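You operate a simulated robot arm through the tools that you are given. There is no shell and no other tool. Be economical: measure what you need, move in short steps, check, and stop when the job is done.

You run a simulated robot arm. Do the job below in one go: nothing can be reset, and whatever is moved stays where it is left.

## Task
Drip 2 drops on the brass bush, tap it home, polish the grey tapping plate.
Fine: green oil can, grey rubber mallet, black pad with paste from the white paste block; all three back.

Only the result counts: the job must be done as asked and must still hold three seconds after the hand-in. Knocking over, shifting, dropping, spilling or breaking anything else fails it.

## Robot
A 6-joint arm with a two-finger parallel gripper, fixed in place. Base frame: the origin is at the foot of the arm, x ahead of it, y to its left, z up; the work surface is at about z = 0. Lengths are in mm, angles in rad, forces in N, time in s.
With the tool pointing down near the work surface it reaches from about 180 to 460 mm from the base axis. Its first joint turns from -1.222 to 1.222 rad. Payload 1.9 kg.
The TCP is the grasp point between the finger pads, 23 mm short of the fingertips. In the tool frame z runs along the fingers and y along their closing line. The gripper opens to 94 mm. The fingers are 38 mm wide and 10 mm thick; the gripper's body (54 by 96 mm) begins 39 mm behind the TCP.
Orientation is that of the tool frame in the base frame, as [roll, pitch, yaw] about the fixed x, y, z axes, in that order (R = Rz(yaw) Ry(pitch) Rx(roll)). With the fingers straight down and closing along the base's y, the tool's x points along the base's -x, its y along +y and its z along -z.

## Interface
- The arm moves only by the tool nudge_tool. Its argument "steps" is one flat list of numbers, 7 for each row, row after row: the shift along the base's x, y, z in m, then the turn, a rotation vector about the base's x, y, z in rad, then the closure in counts, from 0 (fully open) to 255 (shut). In form: [tx, ty, tz, ax, ay, az, claw, tx, ty, tz, ax, ay, az, claw, ...]. A call has 1 to 20 rows; each row shifts and turns the commanded pose from where the row before left it. A row lasts 0.2 s, in which the tool goes at most 50 mm and 0.15 rad; a call with a longer step from one row to the next is refused whole, and so is a gripper value outside its range. A pose out of reach is approached as far as the arm can. The call stops where the force on the tool passes 60 N (or 10 N more than at its start, if that is more) or the arm is blocked; 0.2 s more then pass. The fingers move at their own pace (about 108 mm/s each) and stop on an object; they squeeze with about 27 N. The grip force told is the motor's: it shows also when the fingers shut on nothing. Time passes only in rows, and 0.2 s behind the last, so rows that do not move let the fingers close. The reply holds the time, the measured pose of the TCP, the force on the tool along the base axes, the opening and the grip force, in the units named above and with some noise, and new pictures: "views" is both (left out), scene, wrist or none.
- Cameras (640 x 400 px; columns grow to the right, rows downward): "scene" is fixed at [65, 311.6, 430.3]; the picture's right is [-0.76, -0.65, 0.00], its down [-0.37, 0.44, -0.82] and it looks along [0.53, -0.62, -0.58] (base axes); focal length 225 px, centre (320, 200). "wrist" rides on the gripper at [-39, 0, -44] in the tool frame; the picture's right is [0.00, -1.00, 0.00], its down [0.97, 0.00, -0.24] and it looks along [0.24, 0.00, 0.97] (tool axes); focal length 218 px, centre (320, 200). There is no depth. A picture from a camera that has moved, and an enlarged one, comes with that camera's place and axes in the base frame and with its lens. The place of the scene camera against the robot may be out by one fixed shift of up to 12 mm in any direction.
- close_up(camera, box): a new picture of the part [left, top, right, bottom] of that camera's present view, enlarged. The clock stands still meanwhile.
- sign_off(): hands the job in; it is judged then, once.

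Go step by step. Nothing tells you positions but the pictures and the camera data: compare them with the known pose of the tool, close in by small moves and look again before you grip or let go. The budget is 120 turns and 150 pictures, counting those below and the enlarged ones. Unless the task says otherwise, let go and move clear before handing in, and close with one line.

The tools are called by a JSON object that holds its "method" and its "body". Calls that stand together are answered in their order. nudge_tool: Moves the arm, as the interface text tells. Its arguments: {"type":"object","properties":{"steps":{"type":"array"},"views":{"type":"string","enum":["both","scene","wrist","none"]}},"required":["steps"]} The other tools are called the same way: close_up (camera, box) takes an enlarged picture of a part of a camera's view; sign_off () hands the job in.

At the start:

```text
time_s: 0.0
tcp_pos: [335.5, -47.7, 301.8]
tcp_rot: [3.141, 0.003, 3.14]
contact_force: [-0.7, 0.4, 0.1]
width: 94.1
finger_force: 0.0
```

scene: 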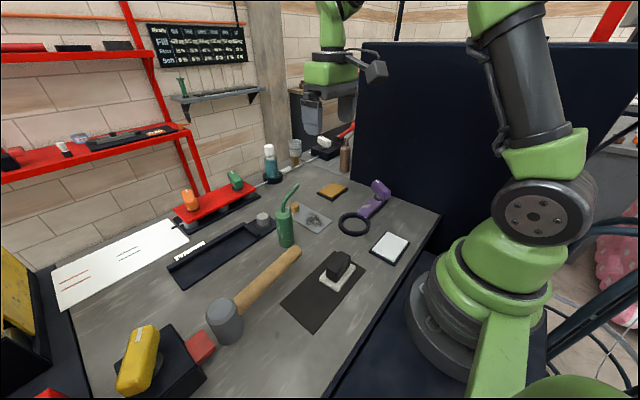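
wrist: 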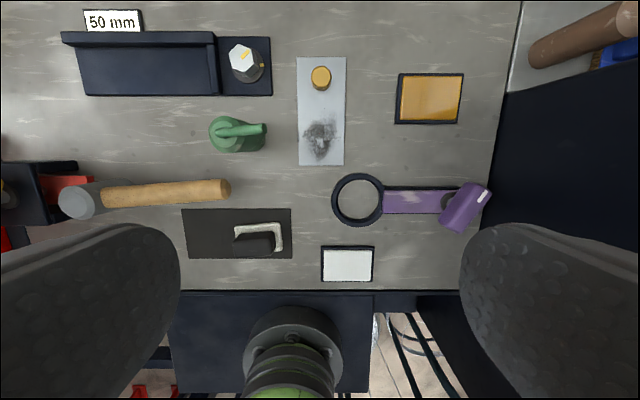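

I see the bench with an oil can, a mallet, a pad on a dark mat, a white paste block, and a light plate carrying the brass bush. I'll enlarge the views before moving.

{"method": "close_up", "body": {"camera": "wrist", "box": [180, 30, 360, 270]}}

{"method": "close_up", "body": {"camera": "scene", "box": [160, 130, 420, 350]}}

{"method": "close_up", "body": {"camera": "scene", "box": [140, 15, 260, 75]}}

{"method": "close_up", "body": {"camera": "wrist", "box": [0, 140, 300, 270]}}

```text
1.67 times, centred on (270, 150) of wrist
camera zoom: at [374.3, -49.1, 344.4], right [0.0, -1.0, 0.0], down [-0.97, 0.0, 0.24], along [-0.24, 0.0, -0.97], focal length 364 px, centre (403, 283)
```

zoom: 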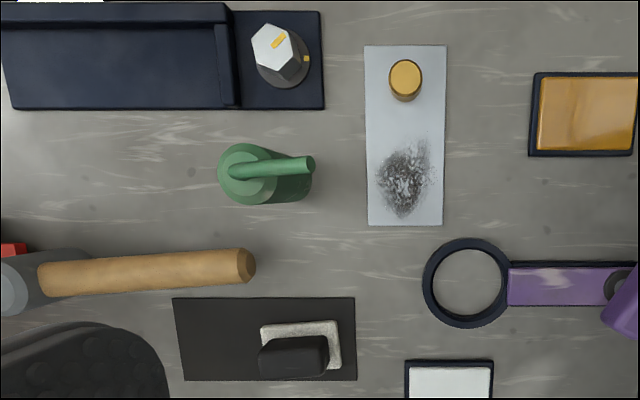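

```text
1.82 times, centred on (290, 240) of scene
camera zoom: at [65.0, 311.6, 430.3], right [-0.76, -0.65, 0.0], down [-0.37, 0.44, -0.82], along [0.53, -0.62, -0.58], focal length 409 px, centre (374, 127)
```

zoom: 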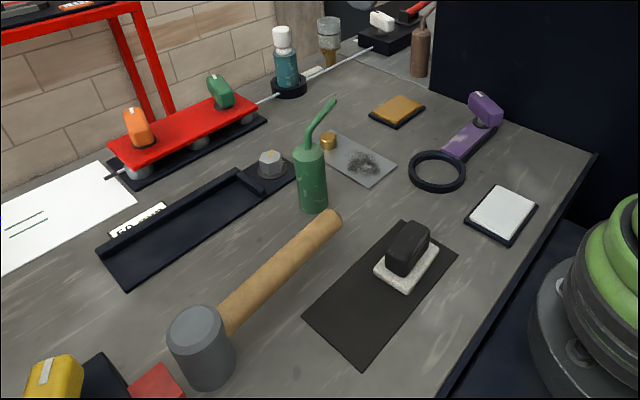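

```text
5.33 times, centred on (200, 45) of scene
camera zoom: at [65.0, 311.6, 430.3], right [-0.76, -0.65, 0.0], down [-0.37, 0.44, -0.82], along [0.53, -0.62, -0.58], focal length 1201 px, centre (960, 1027)
```

zoom: 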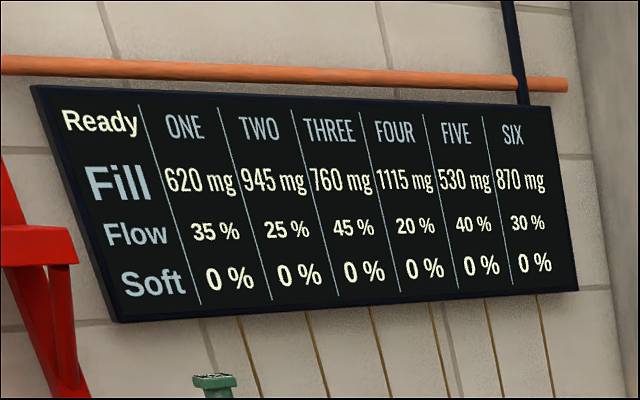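

```text
2.13 times, centred on (150, 205) of wrist
camera zoom: at [374.3, -49.1, 344.4], right [0.0, -1.0, 0.0], down [-0.97, 0.0, 0.24], along [-0.24, 0.0, -0.97], focal length 466 px, centre (683, 189)
```

zoom: 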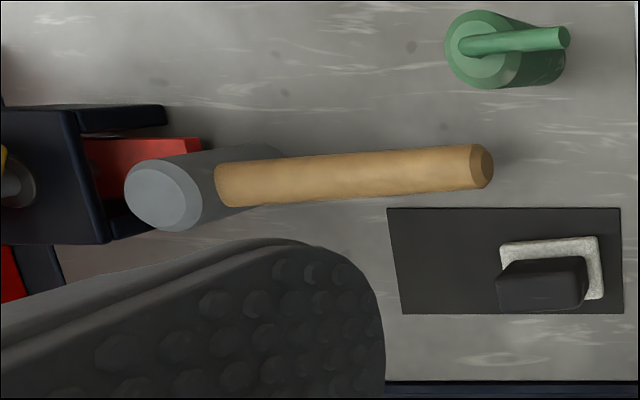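

The can stands near (387, 57) and the bush near (463, -50), with the pad at about (225, 53) and the paste at about (181, -95). I'll tilt the tool forward and look at the can from the front.

{"method": "nudge_tool", "body": {"steps": [-0.0093, 0.0125, -0.014, 0, -0.15, 0, 0, -0.0093, 0.0125, -0.014, 0, -0.15, 0, 0, -0.0093, 0.0125, -0.014, 0, -0.15, 0, 0, -0.0093, 0.0125, -0.014, 0, -0.15, 0, 0, -0.0093, 0.0125, -0.014, 0, -0.15, 0, 0, -0.0093, 0.0125, -0.014, 0, -0.15, 0, 0, -0.0093, 0.0125, -0.014, 0, -0.15, 0, 0, 0, 0, 0, 0, 0, 0, 0]}}

```text
time_s: 1.8
tcp_pos: [322.7, 52.2, 216.4]
tcp_rot: [3.138, 1.05, 3.135]
contact_force: [-0.1, 0.3, -0.7]
width: 94.1
finger_force: 0.1
out of reach, approached as far as the arm can: row 6, 7
camera wrist: at [303.8, 50.1, 269.9], right [0.0, -1.0, 0.0], down [-0.69, 0.0, -0.72], along [0.72, 0.0, -0.69], focal length 218 px, centre (320, 200)
```

scene: 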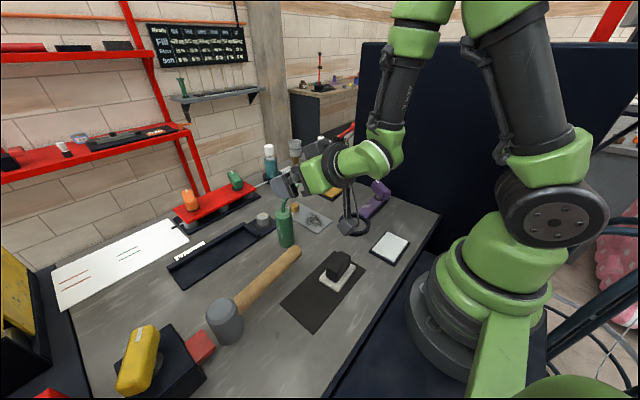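
wrist: 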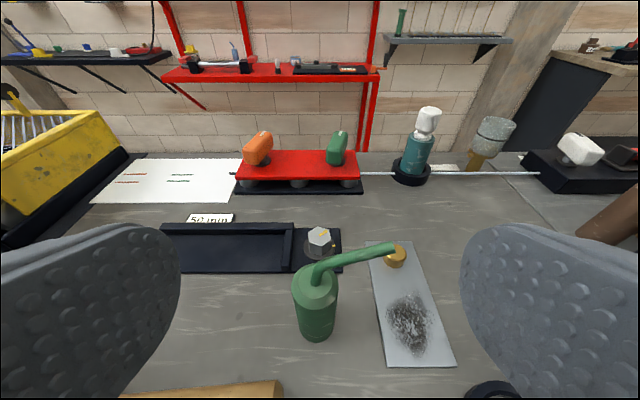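

The can stands near (385, 54), its body is about 95 mm high, and the spout tip is near (385, 4, 151), pointing to -y. I'll test how the command frame behaves and how low I can get with this tilt.

{"method": "nudge_tool", "body": {"steps": [0.015, 0, -0.02, 0, 0, 0, 0, 0, 0, 0, 0, 0, 0, 0], "views": "none"}}

{"method": "close_up", "body": {"camera": "wrist", "box": [270, 220, 470, 380]}}

```text
time_s: 2.4
tcp_pos: [338.8, 51.2, 196.1]
tcp_rot: [3.139, 1.05, 3.139]
contact_force: [-0.8, 1.2, -0.2]
width: 93.8
finger_force: 0.1
```

```text
2.50 times, centred on (370, 300) of wrist
camera zoom: at [319.8, 49.9, 251.1], right [0.0, -1.0, 0.0], down [-0.69, 0.0, -0.72], along [0.72, 0.0, -0.69], focal length 546 px, centre (195, -50)
```

zoom: 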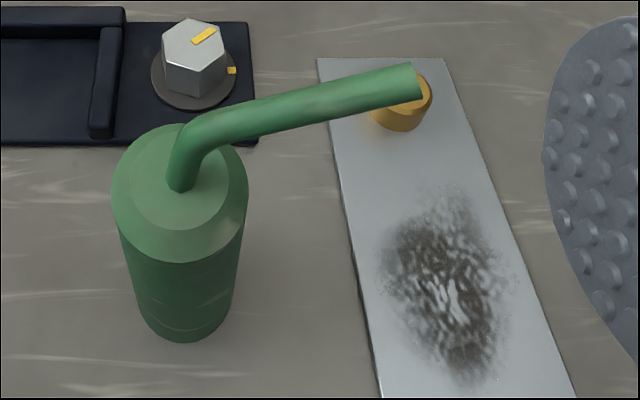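

The command frame follows the measured pose. I'll lower in front of the can, staying above the mallet handle, whose top is at about 60 mm, and below the spout.

{"method": "nudge_tool", "body": {"steps": [-0.002, 0.001, -0.03, 0, 0, 0, 0, -0.002, 0.001, -0.03, 0, 0, 0, 0, 0, 0.001, -0.03, 0, 0, 0, 0, 0, 0, -0.025, 0, 0, 0, 0]}}

```text
time_s: 3.3
tcp_pos: [334.6, 54.4, 107.9]
tcp_rot: [3.134, 1.058, 3.134]
contact_force: [-17.4, -2.4, 64.8]
width: 94.4
finger_force: 0.1
stopped in row 4: the force on the tool passed its limit (the readings are from after the stop); the commanded pose is now the measured one
camera wrist: at [315.7, 53.4, 162.6], right [0.0, -1.0, 0.0], down [-0.69, 0.0, -0.73], along [0.73, 0.0, -0.69], focal length 218 px, centre (320, 200)
```

scene: 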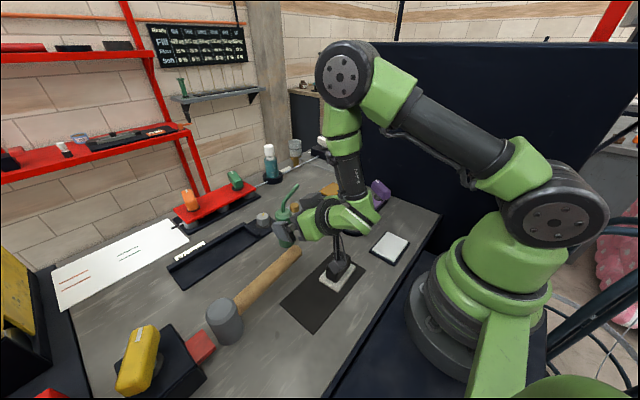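
wrist: 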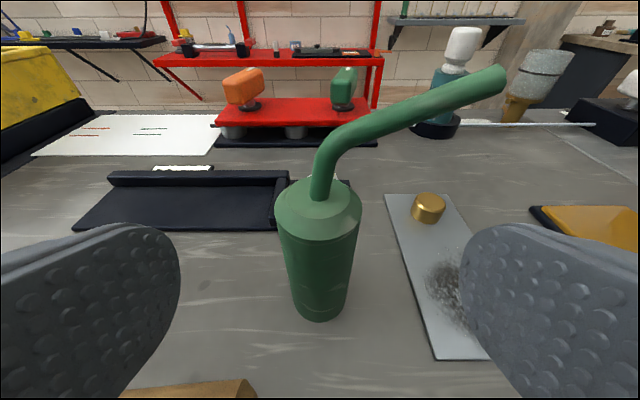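

The underside of the wrist touched the pad handle behind the gripper. I'll lift straight up and check the pad.

{"method": "nudge_tool", "body": {"steps": [0, 0, 0.03, 0, 0, 0, 0, 0, 0, 0.035, 0, 0, 0, 0, 0, 0, 0.035, 0, 0, 0, 0], "views": "none"}}

{"method": "close_up", "body": {"camera": "scene", "box": [160, 130, 420, 350]}}

```text
time_s: 4.1
tcp_pos: [334.5, 56.4, 205.6]
tcp_rot: [3.138, 1.057, 3.14]
contact_force: [-0.2, 0.0, 0.5]
width: 93.8
finger_force: 0.1
```

```text
1.82 times, centred on (290, 240) of scene
camera zoom: at [65.0, 311.6, 430.3], right [-0.76, -0.65, 0.0], down [-0.37, 0.44, -0.82], along [0.53, -0.62, -0.58], focal length 409 px, centre (374, 127)
```

zoom: 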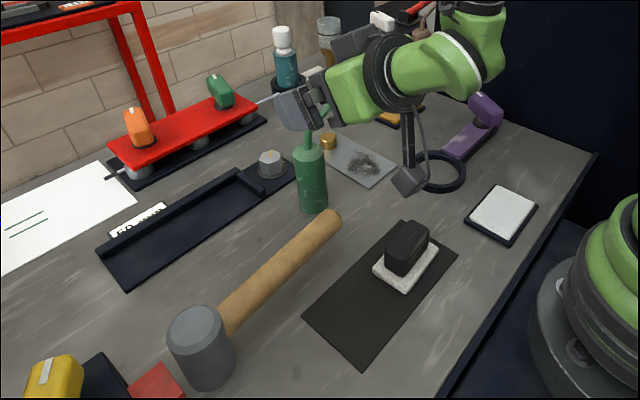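

The pad looks unmoved. A block hanging under the wrist did the touching, so I'll use less tilt and come in from an angle that keeps the wrist to the right of the pad.

{"method": "nudge_tool", "body": {"steps": [0, -0.008, 0, 0, 0.15, 0, 92, -0.005, -0.008, 0, 0, 0, 0.15, 92, -0.005, -0.008, 0, 0, 0, 0.15, 92, -0.005, -0.008, 0, 0, 0, 0.15, 92, 0, 0, -0.02, 0, 0, 0, 92]}}

```text
time_s: 5.3
tcp_pos: [319.2, 22.9, 186.4]
tcp_rot: [3.138, 0.908, -2.696]
contact_force: [0.0, 0.4, 1.0]
width: 60.5
finger_force: 0.0
camera wrist: at [310.2, 17.1, 242.9], right [0.43, -0.9, 0.0], down [-0.71, -0.34, -0.62], along [0.56, 0.27, -0.79], focal length 218 px, centre (320, 200)
```

scene: 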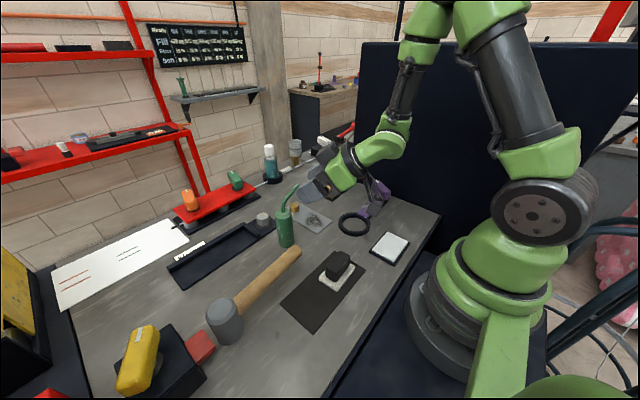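
wrist: 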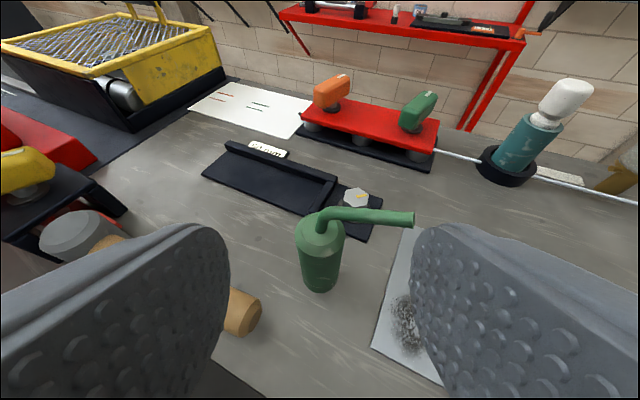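

The can is centred between the fingers. I'll lower in place and watch the force.

{"method": "nudge_tool", "body": {"steps": [0, 0, -0.028, 0, 0, 0, 92, 0, 0, -0.028, 0, 0, 0, 92, 0, 0, -0.028, 0, 0, 0, 92, 0, 0, -0.028, 0, 0, 0, 92]}}

```text
time_s: 6.3
tcp_pos: [318.7, 22.1, 75.3]
tcp_rot: [3.139, 0.91, -2.695]
contact_force: [-0.9, -0.1, 0.2]
width: 59.9
finger_force: 0.1
camera wrist: at [309.8, 16.6, 131.4], right [0.43, -0.9, 0.0], down [-0.71, -0.34, -0.62], along [0.56, 0.27, -0.79], focal length 218 px, centre (320, 200)
```

scene: 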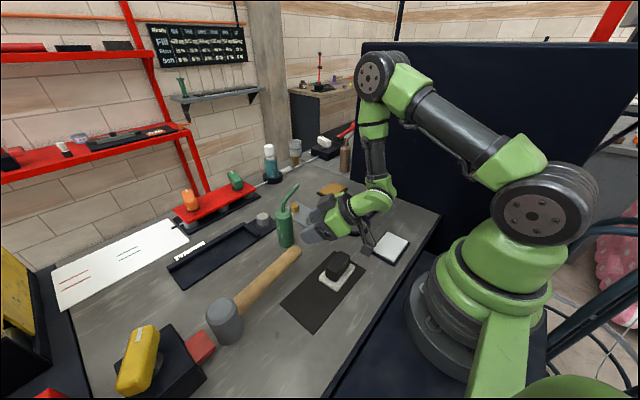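
wrist: 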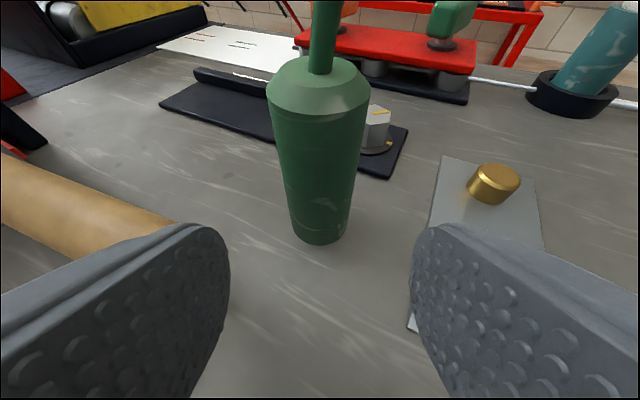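

The fingers are in front of the can and aligned with it. I'll advance about 63 mm and close.

{"method": "nudge_tool", "body": {"steps": [0.019, 0.0088, -0.001, 0, 0, 0, 92, 0.019, 0.0088, -0.001, 0, 0, 0, 92, 0.019, 0.0088, -0.001, 0, 0, 0, 92, 0, 0, 0, 0, 0, 0, 92]}}

```text
time_s: 7.3
tcp_pos: [377.2, 50.1, 72.3]
tcp_rot: [3.138, 0.908, -2.697]
contact_force: [0.4, 0.7, 1.1]
width: 60.2
finger_force: 0.1
camera wrist: at [367.3, 44.3, 127.9], right [0.43, -0.9, 0.0], down [-0.71, -0.34, -0.62], along [0.56, 0.27, -0.79], focal length 218 px, centre (320, 200)
```

scene: 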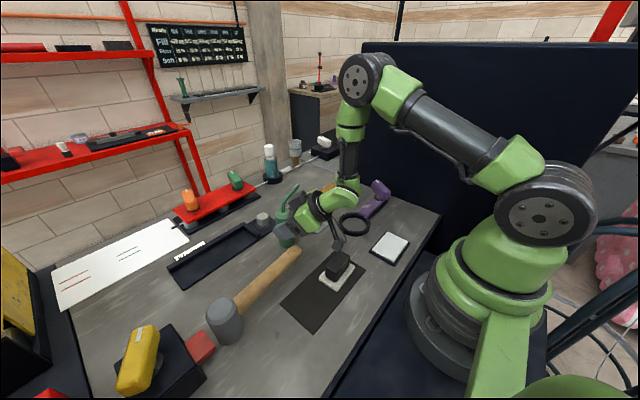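
wrist: 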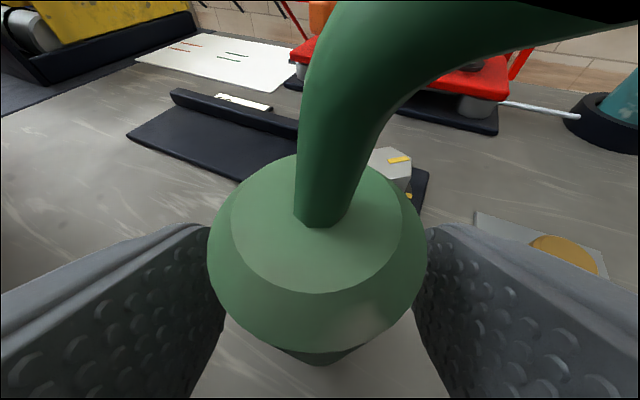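

The can sits between the fingers. I'll close on it.

{"method": "nudge_tool", "body": {"steps": [0, 0, 0, 0, 0, 0, 255, 0, 0, 0, 0, 0, 0, 255, 0, 0, 0, 0, 0, 0, 255], "views": "wrist"}}

```text
time_s: 8.1
tcp_pos: [376.6, 49.7, 72.0]
tcp_rot: [3.139, 0.909, -2.695]
contact_force: [0.5, 1.7, 1.3]
width: 38.5
finger_force: 26.9
camera wrist: at [367.1, 44.2, 128.0], right [0.43, -0.9, 0.0], down [-0.71, -0.34, -0.62], along [0.56, 0.27, -0.79], focal length 218 px, centre (320, 200)
```

wrist: 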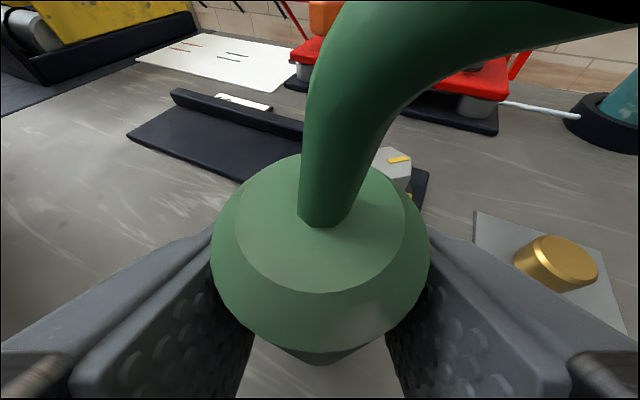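

The can is gripped, with the TCP at (376.6, 49.7, 72). Two views put the bush top near (462, -49, 21) and the spout tip about (12, -50, +69) from the TCP. I'll lift and carry it until the tip is over the bush.

{"method": "nudge_tool", "body": {"steps": [0, 0, 0.02, 0, 0, 0, 255, 0, 0, 0.02, 0, 0, 0, 255, 0.018, -0.012, 0, 0, 0, 0, 255, 0.018, -0.012, 0, 0, 0, 0, 255, 0.019, -0.012, 0, 0, 0, 0, 255, 0.018, -0.013, 0, 0, 0, 0, 255, 0, 0, 0, 0, 0, 0, 255]}}

{"method": "close_up", "body": {"camera": "scene", "box": [230, 150, 390, 270]}}

```text
time_s: 9.7
tcp_pos: [451.0, -0.1, 111.5]
tcp_rot: [3.14, 0.907, -2.695]
contact_force: [-0.6, -0.2, -1.2]
width: 38.7
finger_force: 27.0
camera wrist: at [440.7, -5.8, 167.5], right [0.43, -0.9, 0.0], down [-0.71, -0.34, -0.62], along [0.56, 0.27, -0.79], focal length 218 px, centre (320, 200)
```

scene: 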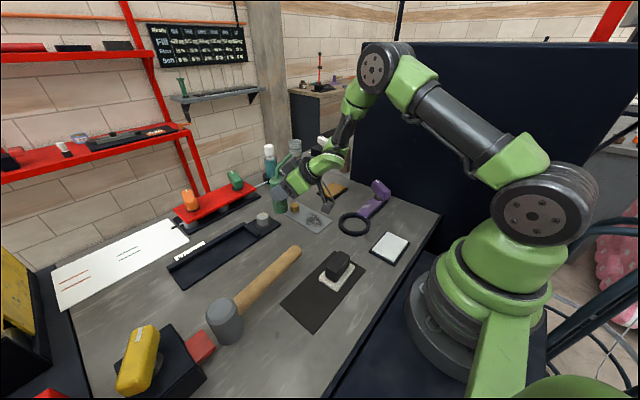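
wrist: 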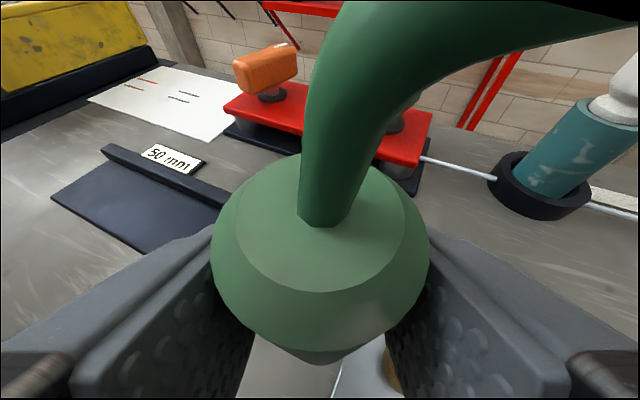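

```text
3.33 times, centred on (310, 210) of scene
camera zoom: at [65.0, 311.6, 430.3], right [-0.76, -0.65, 0.0], down [-0.37, 0.44, -0.82], along [0.53, -0.62, -0.58], focal length 750 px, centre (353, 167)
```

zoom: 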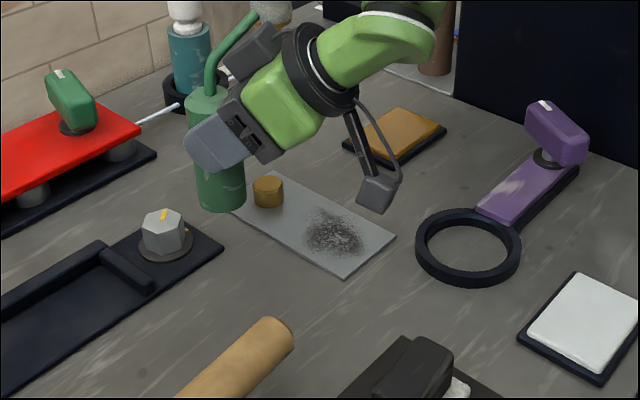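

The tip should be over the bush. I'll tilt the can gradually with the tip held above the bush and look between steps.

{"method": "nudge_tool", "body": {"steps": [-0.0031, 0.0103, -0.007, 0.147, 0.027, 0, 255, -0.0015, 0.0082, -0.007, 0.147, 0.027, 0, 255, -0.0012, 0.0067, -0.006, 0.147, 0.027, 0, 255]}}

{"method": "close_up", "body": {"camera": "scene", "box": [230, 140, 390, 240]}}

```text
time_s: 10.5
tcp_pos: [442.7, 25.7, 89.6]
tcp_rot: [2.404, 0.889, 3.004]
contact_force: [0.2, 0.3, -1.2]
width: 37.8
finger_force: 27.1
camera wrist: at [439.2, -4.1, 140.4], right [0.42, -0.8, -0.42], down [-0.76, -0.06, -0.64], along [0.49, 0.59, -0.64], focal length 218 px, centre (320, 200)
```

scene: 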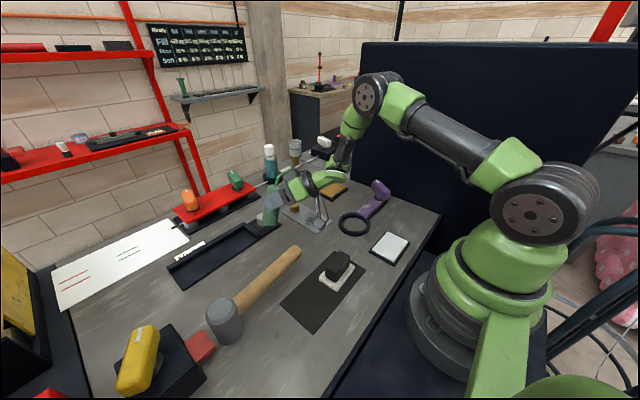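
wrist: 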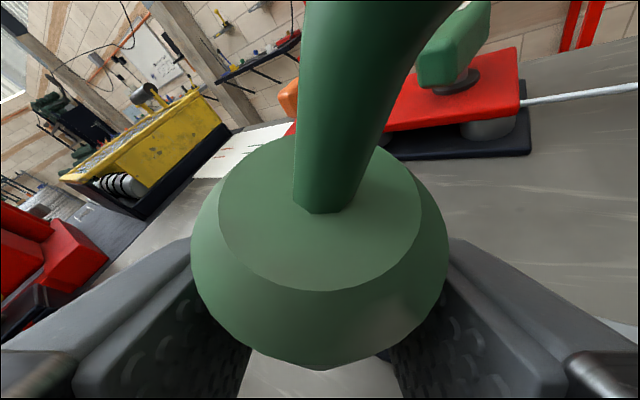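

```text
4.00 times, centred on (310, 190) of scene
camera zoom: at [65.0, 311.7, 430.3], right [-0.76, -0.65, 0.0], down [-0.37, 0.44, -0.82], along [0.53, -0.62, -0.58], focal length 900 px, centre (360, 240)
```

zoom: 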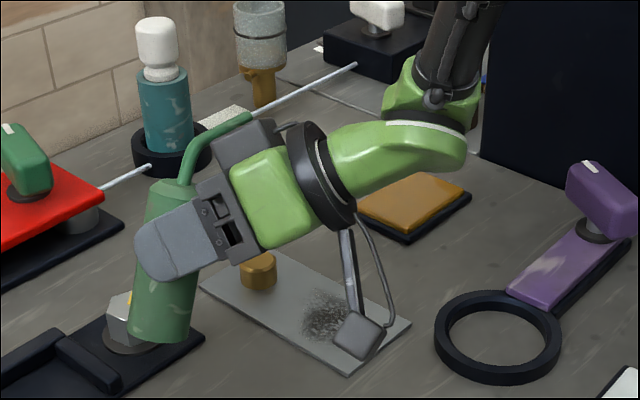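

Everything is tracking. I'll tilt two more steps, raise slightly to clear the tray, and check where the tip is.

{"method": "nudge_tool", "body": {"steps": [-0.0005, 0.0045, 0.003, 0.147, 0.027, 0, 255, 0, 0.003, 0.003, 0.147, 0.027, 0, 255], "views": "none"}}

{"method": "close_up", "body": {"camera": "scene", "box": [250, 155, 330, 225]}}

{"method": "close_up", "body": {"camera": "wrist", "box": [0, 0, 640, 400]}}

```text
time_s: 11.1
tcp_pos: [443.5, 32.6, 98.9]
tcp_rot: [2.01, 0.756, 2.709]
contact_force: [0.7, 0.4, -1.3]
width: 37.9
finger_force: 27.5
```

```text
5.71 times, centred on (290, 190) of scene
camera zoom: at [65.0, 311.6, 430.3], right [-0.76, -0.65, 0.0], down [-0.37, 0.44, -0.82], along [0.53, -0.62, -0.58], focal length 1286 px, centre (491, 257)
```

zoom: 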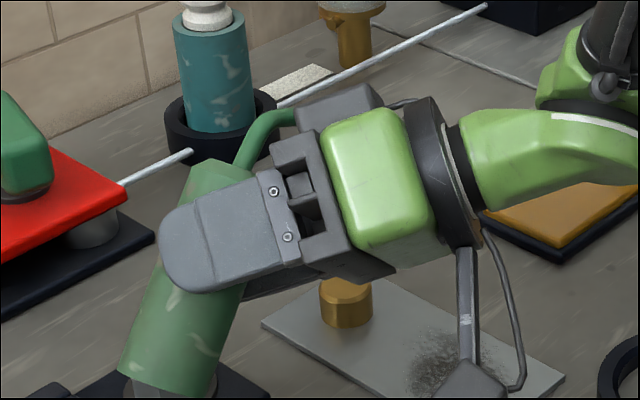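

```text
1.00 times, centred on (320, 200) of wrist
camera zoom: at [441.1, -11.2, 137.3], right [0.39, -0.65, -0.66], down [-0.8, 0.13, -0.59], along [0.47, 0.75, -0.46], focal length 218 px, centre (320, 200)
```

zoom: 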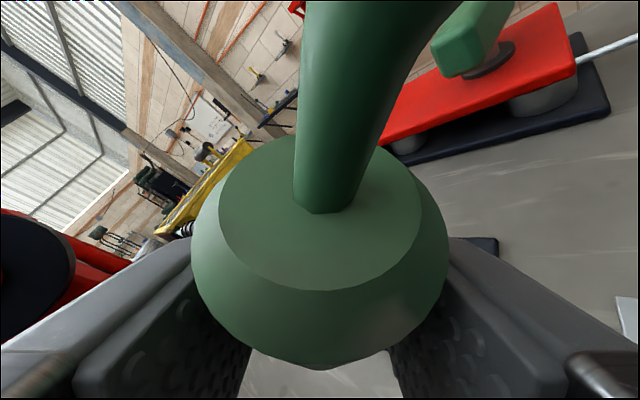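

The tip is hidden behind the gripper for now. I'll tilt one step more and look again.

{"method": "nudge_tool", "body": {"steps": [0, 0.0015, -0.006, 0.147, 0.027, 0, 255], "views": "none"}}

{"method": "close_up", "body": {"camera": "scene", "box": [250, 155, 330, 225]}}

```text
time_s: 11.5
tcp_pos: [443.6, 33.5, 93.6]
tcp_rot: [1.855, 0.663, 2.607]
contact_force: [0.0, -0.5, -1.8]
width: 37.8
finger_force: 27.1
```

```text
5.71 times, centred on (290, 190) of scene
camera zoom: at [65.0, 311.6, 430.3], right [-0.76, -0.65, 0.0], down [-0.37, 0.44, -0.82], along [0.53, -0.62, -0.58], focal length 1286 px, centre (491, 257)
```

zoom: 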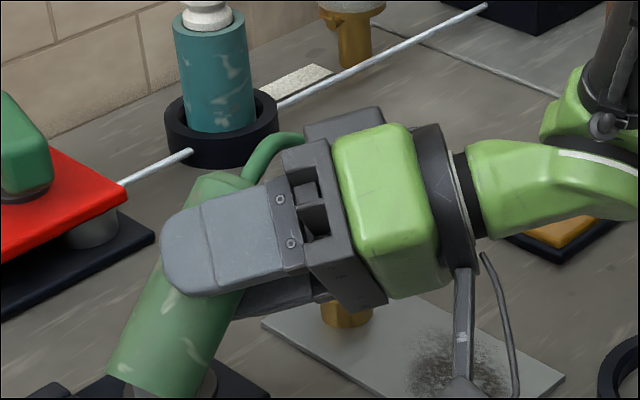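

The gripper is starting to hide the bush. I'll raise a little so the tip and bush both show.

{"method": "nudge_tool", "body": {"steps": [0, 0, 0.03, 0, 0, 0, 255], "views": "none"}}

{"method": "close_up", "body": {"camera": "scene", "box": [250, 135, 350, 225]}}

```text
time_s: 11.9
tcp_pos: [442.6, 34.2, 121.7]
tcp_rot: [1.855, 0.667, 2.608]
contact_force: [0.2, -0.1, -1.5]
width: 37.8
finger_force: 27.0
```

```text
4.44 times, centred on (300, 180) of scene
camera zoom: at [65.0, 311.6, 430.3], right [-0.76, -0.65, 0.0], down [-0.37, 0.44, -0.82], along [0.53, -0.62, -0.58], focal length 1000 px, centre (409, 289)
```

zoom: 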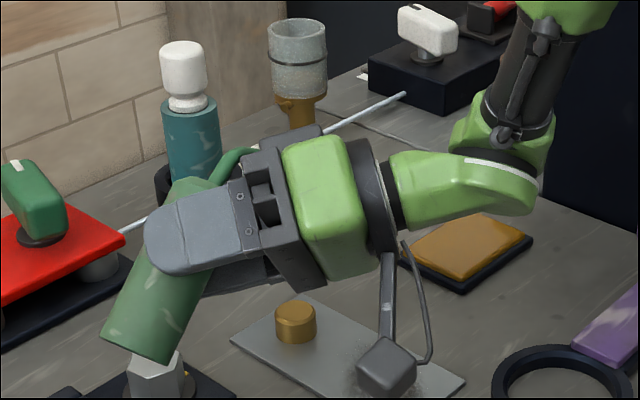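

The bush is visible now. I'll tilt further, one step at a time, and watch.

{"method": "nudge_tool", "body": {"steps": [0.0008, 0, 0, 0.147, 0.027, 0, 255], "views": "none"}}

{"method": "close_up", "body": {"camera": "scene", "box": [250, 155, 330, 225]}}

```text
time_s: 12.3
tcp_pos: [443.7, 33.7, 122.9]
tcp_rot: [1.72, 0.564, 2.528]
contact_force: [-0.3, -0.5, -1.6]
width: 37.6
finger_force: 27.0
```

```text
5.71 times, centred on (290, 190) of scene
camera zoom: at [65.0, 311.6, 430.3], right [-0.76, -0.65, 0.0], down [-0.37, 0.44, -0.82], along [0.53, -0.62, -0.58], focal length 1286 px, centre (491, 257)
```

zoom: 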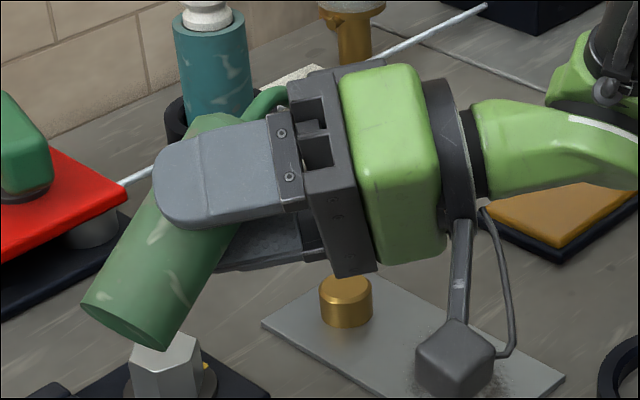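

No drops yet, so I'll tilt another step.

{"method": "nudge_tool", "body": {"steps": [0.0003, -0.0022, 0, 0.147, 0.027, 0, 255], "views": "none"}}

{"method": "close_up", "body": {"camera": "scene", "box": [250, 155, 330, 225]}}

```text
time_s: 12.7
tcp_pos: [444.8, 31.1, 122.7]
tcp_rot: [1.603, 0.453, 2.474]
contact_force: [0.1, 0.9, -2.0]
width: 37.7
finger_force: 27.1
```

```text
5.71 times, centred on (290, 190) of scene
camera zoom: at [65.0, 311.6, 430.3], right [-0.76, -0.65, 0.0], down [-0.37, 0.44, -0.82], along [0.53, -0.62, -0.58], focal length 1286 px, centre (491, 257)
```

zoom: 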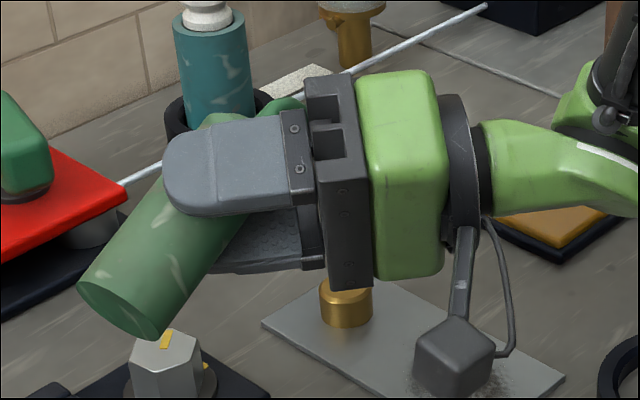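

Still dry. I'll tilt another step.

{"method": "nudge_tool", "body": {"steps": [0, -0.004, 0.008, 0.147, 0.027, 0, 255], "views": "none"}}

{"method": "close_up", "body": {"camera": "scene", "box": [250, 155, 330, 225]}}

```text
time_s: 13.1
tcp_pos: [444.2, 27.7, 130.0]
tcp_rot: [1.5, 0.338, 2.433]
contact_force: [0.0, 0.0, -1.7]
width: 37.8
finger_force: 26.8
```

```text
5.71 times, centred on (290, 190) of scene
camera zoom: at [65.0, 311.6, 430.3], right [-0.76, -0.65, 0.0], down [-0.37, 0.44, -0.82], along [0.53, -0.62, -0.58], focal length 1286 px, centre (491, 257)
```

zoom: 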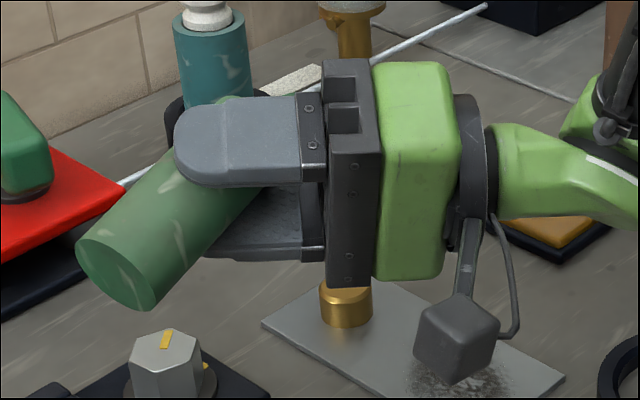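

Still no drop, and the bush stays visible. I'll tilt to about 86 degrees.

{"method": "nudge_tool", "body": {"steps": [0.001, -0.006, 0.004, 0.147, 0.027, 0, 255], "views": "none"}}

{"method": "close_up", "body": {"camera": "scene", "box": [250, 155, 330, 225]}}

```text
time_s: 13.5
tcp_pos: [445.1, 21.7, 135.4]
tcp_rot: [1.402, 0.223, 2.409]
contact_force: [0.5, -0.5, -1.5]
width: 37.7
finger_force: 26.7
```

```text
5.71 times, centred on (290, 190) of scene
camera zoom: at [65.0, 311.6, 430.3], right [-0.76, -0.65, 0.0], down [-0.37, 0.44, -0.82], along [0.53, -0.62, -0.58], focal length 1286 px, centre (491, 257)
```

zoom: 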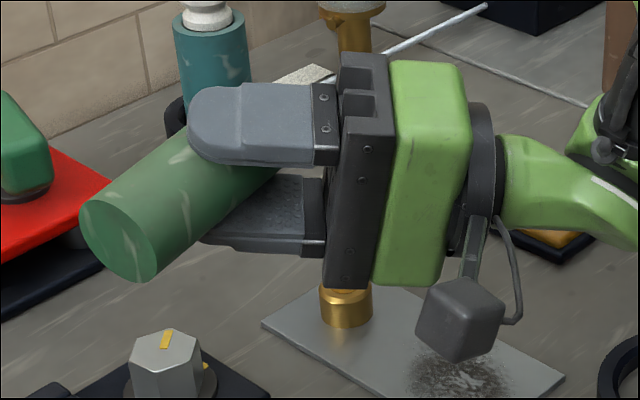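

I'll look closely at the bush top for any oil.

{"method": "close_up", "body": {"camera": "scene", "box": [300, 195, 324, 215]}}

{"method": "close_up", "body": {"camera": "wrist", "box": [0, 0, 640, 400]}}

```text
16.00 times, centred on (312, 205) of scene
camera zoom: at [65.0, 311.6, 430.3], right [-0.76, -0.65, 0.0], down [-0.37, 0.44, -0.82], along [0.53, -0.62, -0.58], focal length 3602 px, centre (448, 120)
```

zoom: 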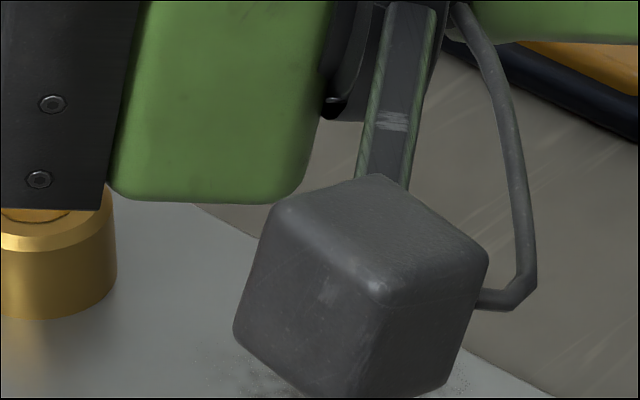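

```text
1.00 times, centred on (320, 200) of wrist
camera zoom: at [445.7, -38.1, 134.4], right [0.27, -0.02, -0.96], down [-0.85, 0.45, -0.25], along [0.44, 0.89, 0.11], focal length 218 px, centre (320, 200)
```

zoom: 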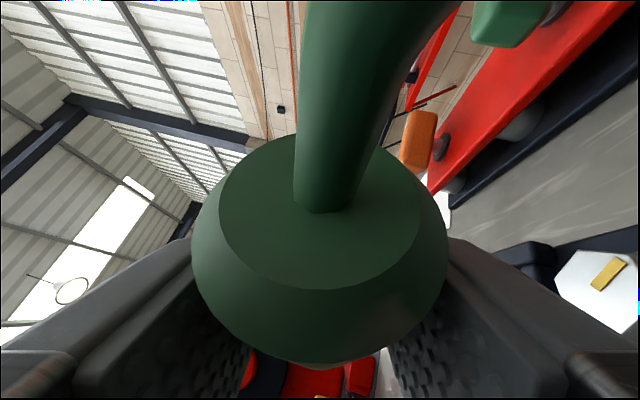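

{"method": "close_up", "body": {"camera": "scene", "box": [286, 198, 302, 212]}}

```text
16.00 times, centred on (294, 205) of scene
camera zoom: at [65.0, 311.6, 430.3], right [-0.76, -0.65, 0.0], down [-0.37, 0.44, -0.82], along [0.53, -0.62, -0.58], focal length 3602 px, centre (736, 120)
```

zoom: 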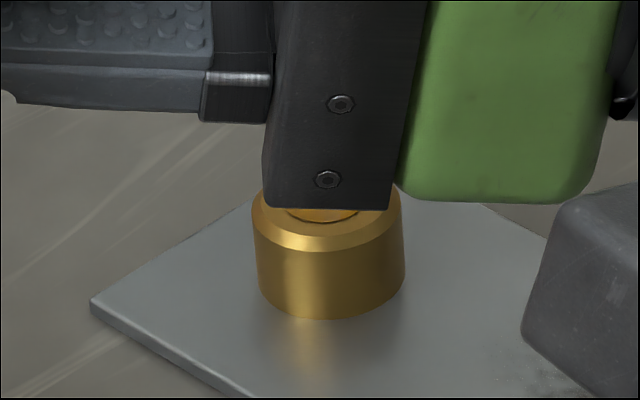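

A round spot shows on the bush top, so a drop has probably landed. I'll tilt back three steps to stop the flow and inspect.

{"method": "nudge_tool", "body": {"steps": [-0.001, 0.006, 0, -0.147, -0.027, 0, 255, 0, 0.004, 0, -0.147, -0.027, 0, 255, -0.0003, 0.0022, 0, -0.147, -0.027, 0, 255], "views": "none"}}

{"method": "close_up", "body": {"camera": "scene", "box": [286, 196, 302, 210]}}

{"method": "close_up", "body": {"camera": "scene", "box": [250, 155, 330, 225]}}

```text
time_s: 14.3
tcp_pos: [444.5, 33.1, 134.9]
tcp_rot: [1.723, 0.564, 2.533]
contact_force: [-0.3, 0.2, -2.4]
width: 37.7
finger_force: 26.7
```

```text
16.00 times, centred on (294, 203) of scene
camera zoom: at [65.0, 311.6, 430.3], right [-0.76, -0.65, 0.0], down [-0.37, 0.44, -0.82], along [0.53, -0.62, -0.58], focal length 3602 px, centre (736, 152)
```

zoom: 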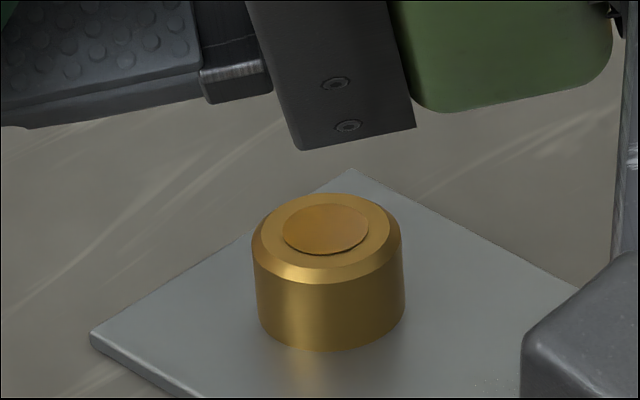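

```text
5.71 times, centred on (290, 190) of scene
camera zoom: at [65.0, 311.6, 430.3], right [-0.76, -0.65, 0.0], down [-0.37, 0.44, -0.82], along [0.53, -0.62, -0.58], focal length 1286 px, centre (491, 257)
```

zoom: 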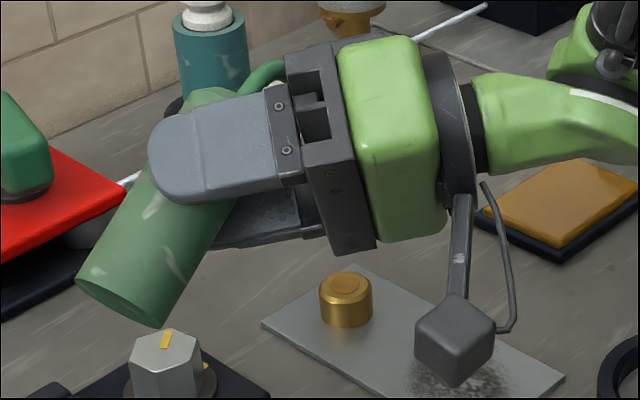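

One neat, nearly central oil disc sits on the bush. I'll tilt again in the same way, checking at about 77 degrees first.

{"method": "nudge_tool", "body": {"steps": [0, -0.0022, 0, 0.147, 0.027, 0, 255, 0, -0.004, 0, 0.147, 0.027, 0, 255], "views": "none"}}

{"method": "close_up", "body": {"camera": "scene", "box": [286, 196, 302, 210]}}

```text
time_s: 14.9
tcp_pos: [444.7, 28.5, 134.1]
tcp_rot: [1.498, 0.337, 2.433]
contact_force: [0.1, 0.2, -2.1]
width: 37.5
finger_force: 26.8
```

```text
16.00 times, centred on (294, 203) of scene
camera zoom: at [65.0, 311.6, 430.3], right [-0.76, -0.65, 0.0], down [-0.37, 0.44, -0.82], along [0.53, -0.62, -0.58], focal length 3602 px, centre (736, 152)
```

zoom: 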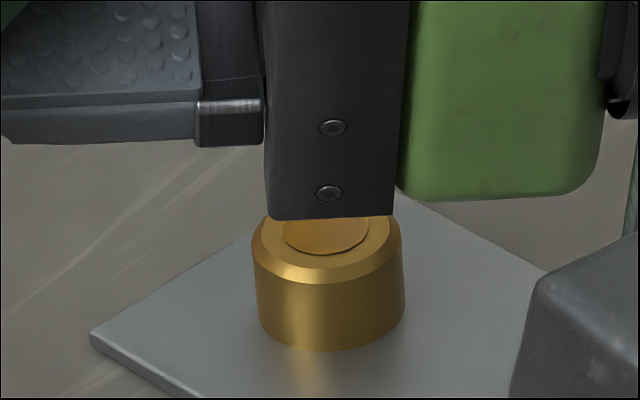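

It is unchanged at 77 degrees. I'll tilt one step more, raising a little to keep the bush in view.

{"method": "nudge_tool", "body": {"steps": [0.0005, -0.006, 0.012, 0.147, 0.027, 0, 255], "views": "none"}}

{"method": "close_up", "body": {"camera": "scene", "box": [286, 196, 302, 210]}}

```text
time_s: 15.3
tcp_pos: [444.7, 22.7, 147.2]
tcp_rot: [1.404, 0.222, 2.406]
contact_force: [0.2, -0.5, -3.2]
width: 37.7
finger_force: 26.8
```

```text
16.00 times, centred on (294, 203) of scene
camera zoom: at [65.0, 311.6, 430.3], right [-0.76, -0.65, 0.0], down [-0.37, 0.44, -0.82], along [0.53, -0.62, -0.58], focal length 3602 px, centre (736, 152)
```

zoom: 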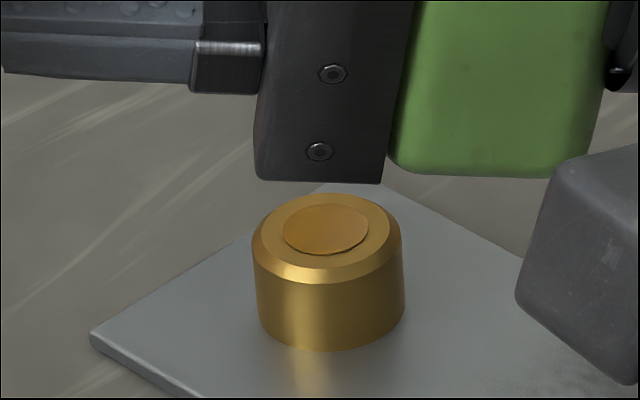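

There is no second drop yet. I'll hold here for one short row.

{"method": "nudge_tool", "body": {"steps": [0, 0, 0, 0, 0, 0, 255], "views": "none"}}

{"method": "close_up", "body": {"camera": "scene", "box": [286, 196, 302, 210]}}

```text
time_s: 15.7
tcp_pos: [445.2, 22.1, 144.9]
tcp_rot: [1.405, 0.221, 2.407]
contact_force: [0.0, 1.2, -2.8]
width: 37.7
finger_force: 27.0
```

```text
16.00 times, centred on (294, 203) of scene
camera zoom: at [65.0, 311.6, 430.3], right [-0.76, -0.65, 0.0], down [-0.37, 0.44, -0.82], along [0.53, -0.62, -0.58], focal length 3602 px, centre (736, 152)
```

zoom: 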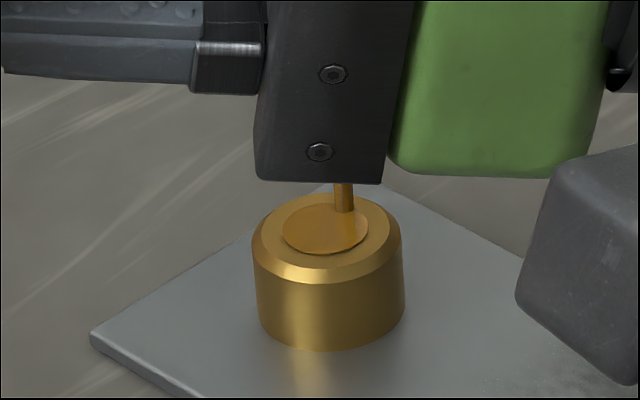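

A drop is falling right now. I'll tilt back at once, keeping the tip over the bush.

{"method": "nudge_tool", "body": {"steps": [-0.001, 0.006, 0, -0.147, -0.027, 0, 255, 0, 0.004, 0, -0.147, -0.027, 0, 255, -0.0003, 0.0022, 0, -0.147, -0.027, 0, 255, 0, 0, 0, -0.147, -0.027, 0, 255], "views": "none"}}

{"method": "close_up", "body": {"camera": "scene", "box": [286, 196, 302, 210]}}

```text
time_s: 16.7
tcp_pos: [443.9, 34.2, 147.3]
tcp_rot: [1.859, 0.671, 2.611]
contact_force: [0.3, -0.6, -2.0]
width: 37.7
finger_force: 26.6
```

```text
16.00 times, centred on (294, 203) of scene
camera zoom: at [65.0, 311.6, 430.3], right [-0.76, -0.65, 0.0], down [-0.37, 0.44, -0.82], along [0.53, -0.62, -0.58], focal length 3602 px, centre (736, 152)
```

zoom: 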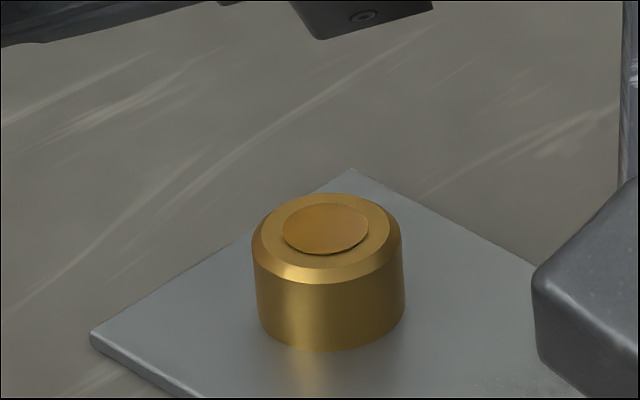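

The drop has landed and the flow has stopped. I'll zoom in tightly on the oil disc to judge whether it is one drop or two.

{"method": "close_up", "body": {"camera": "scene", "box": [291, 200, 297, 205]}}

```text
16.00 times, centred on (294, 202) of scene
camera zoom: at [65.0, 311.6, 430.3], right [-0.76, -0.65, 0.0], down [-0.37, 0.44, -0.82], along [0.53, -0.62, -0.58], focal length 3602 px, centre (736, 160)
```

zoom: 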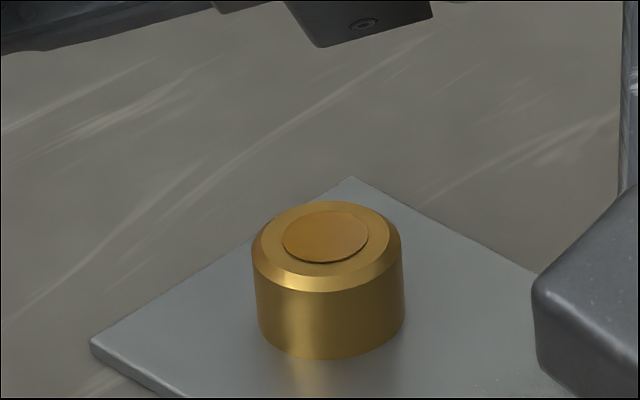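

The disc looks the same size, so it alone can't give me the count. I'll set the can upright and return to its home spot, where the wrist view matches the one taken before dripping.

{"method": "nudge_tool", "body": {"steps": [0, -0.0015, -0.005, -0.147, -0.027, 0, 255, 0.0005, -0.003, -0.005, -0.147, -0.027, 0, 255, 0.0009, -0.005, -0.006, -0.147, -0.027, 0, 255, 0.0012, -0.0067, -0.006, -0.147, -0.027, 0, 255, 0.0015, -0.0082, -0.006, -0.147, -0.027, 0, 255, 0.0017, -0.0095, -0.006, -0.147, -0.027, 0, 255, 0, 0, 0, 0, 0, 0, 255], "views": "scene"}}

```text
time_s: 18.3
tcp_pos: [450.7, -0.1, 112.5]
tcp_rot: [3.14, 0.908, -2.692]
contact_force: [0.7, -0.3, -1.4]
width: 37.6
finger_force: 27.7
```

scene: 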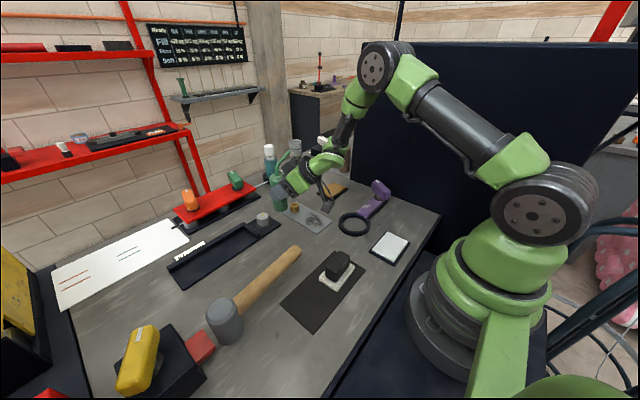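

It is upright again. I'll move back over the home spot and lower nearly to it.

{"method": "nudge_tool", "body": {"steps": [-0.0185, 0.01245, 0, 0, 0, 0, 255, -0.0185, 0.01245, 0, 0, 0, 0, 255, -0.0185, 0.01245, 0, 0, 0, 0, 255, -0.0186, 0.01245, 0, 0, 0, 0, 255, 0, 0, -0.02, 0, 0, 0, 255, 0, 0, -0.018, 0, 0, 0, 255, 0, 0, 0, 0, 0, 0, 255], "views": "wrist"}}

{"method": "close_up", "body": {"camera": "wrist", "box": [500, 210, 640, 300]}}

```text
time_s: 19.9
tcp_pos: [375.2, 47.5, 73.6]
tcp_rot: [3.138, 0.908, -2.694]
contact_force: [0.3, -0.8, -2.6]
width: 37.6
finger_force: 27.4
camera wrist: at [365.7, 42.5, 130.5], right [0.43, -0.9, 0.0], down [-0.71, -0.34, -0.62], along [0.56, 0.27, -0.79], focal length 218 px, centre (320, 200)
```

wrist: 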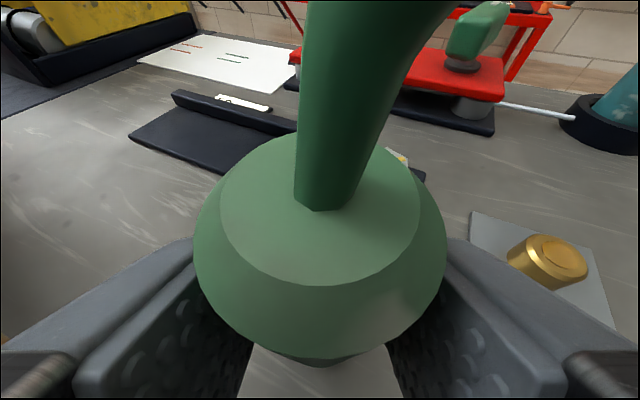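

```text
4.44 times, centred on (570, 255) of wrist
camera zoom: at [365.7, 42.5, 130.5], right [0.43, -0.9, 0.0], down [-0.71, -0.34, -0.62], along [0.56, 0.27, -0.79], focal length 970 px, centre (-791, -44)
```

zoom: 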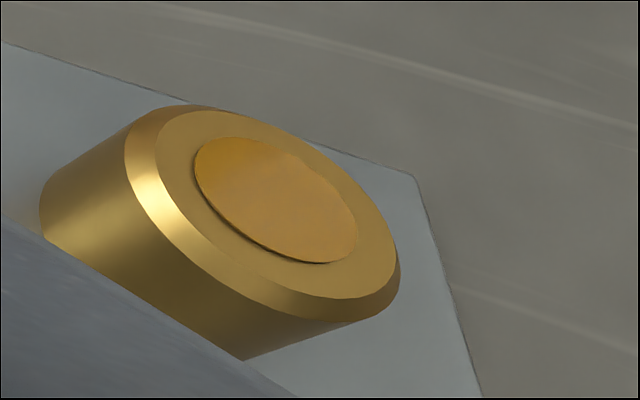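

The oil disc now shows in the same view where the bush top was plain before, and I saw the second drop fall, so I count two. The can looks slightly shifted in the grip, so I'll check from the scene before setting it down.

{"method": "close_up", "body": {"camera": "scene", "box": [240, 170, 340, 260]}}

```text
4.44 times, centred on (290, 215) of scene
camera zoom: at [65.0, 311.6, 430.3], right [-0.76, -0.65, 0.0], down [-0.37, 0.44, -0.82], along [0.53, -0.62, -0.58], focal length 1000 px, centre (453, 133)
```

zoom: 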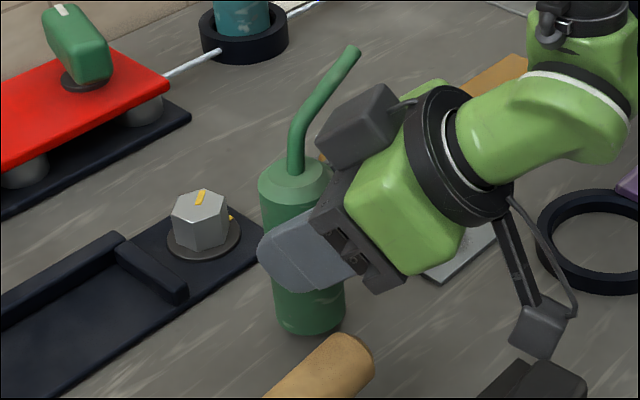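

The can is practically upright and has slid a few mm up in the grip. I'll correct the xy and lower gently until I feel contact.

{"method": "nudge_tool", "body": {"steps": [0.0014, 0.002, -0.001, 0, 0, 0, 255, 0, 0, -0.002, 0, 0, 0, 255, 0, 0, -0.001, 0, 0, 0, 255], "views": "none"}}

{"method": "close_up", "body": {"camera": "scene", "box": [260, 190, 320, 250]}}

```text
time_s: 20.7
tcp_pos: [378.3, 50.1, 69.9]
tcp_rot: [3.14, 0.908, -2.695]
contact_force: [0.4, -1.0, -1.2]
width: 37.7
finger_force: 26.3
```

```text
6.67 times, centred on (290, 220) of scene
camera zoom: at [65.0, 311.6, 430.3], right [-0.76, -0.65, 0.0], down [-0.37, 0.44, -0.82], along [0.53, -0.62, -0.58], focal length 1501 px, centre (520, 67)
```

zoom: 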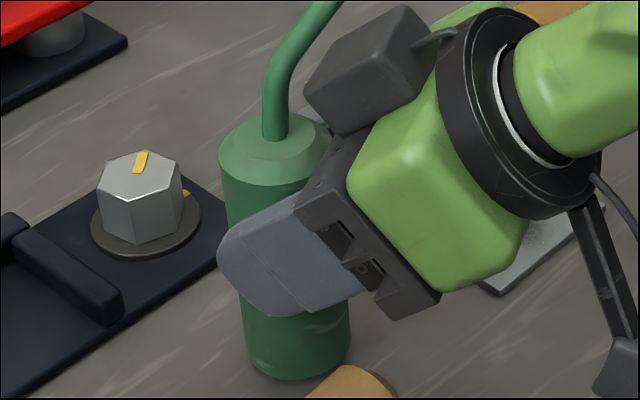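

There is no contact yet, so I'll lower further in small steps.

{"method": "nudge_tool", "body": {"steps": [-0.001, 0, -0.0015, 0, 0, 0, 255, 0, 0, -0.0015, 0, 0, 0, 255], "views": "none"}}

```text
time_s: 21.3
tcp_pos: [376.5, 51.4, 66.8]
tcp_rot: [3.14, 0.908, -2.694]
contact_force: [0.3, -1.0, -1.7]
width: 37.6
finger_force: 27.0
```

{"method": "nudge_tool", "body": {"steps": [0, -0.001, -0.0015, 0, 0, 0, 255, 0, 0, -0.0015, 0, 0, 0, 255], "views": "none"}}

```text
time_s: 21.9
tcp_pos: [376.3, 51.4, 65.2]
tcp_rot: [-3.141, 0.913, -2.692]
contact_force: [-7.5, -1.4, 22.8]
width: 38.0
finger_force: 26.1
```

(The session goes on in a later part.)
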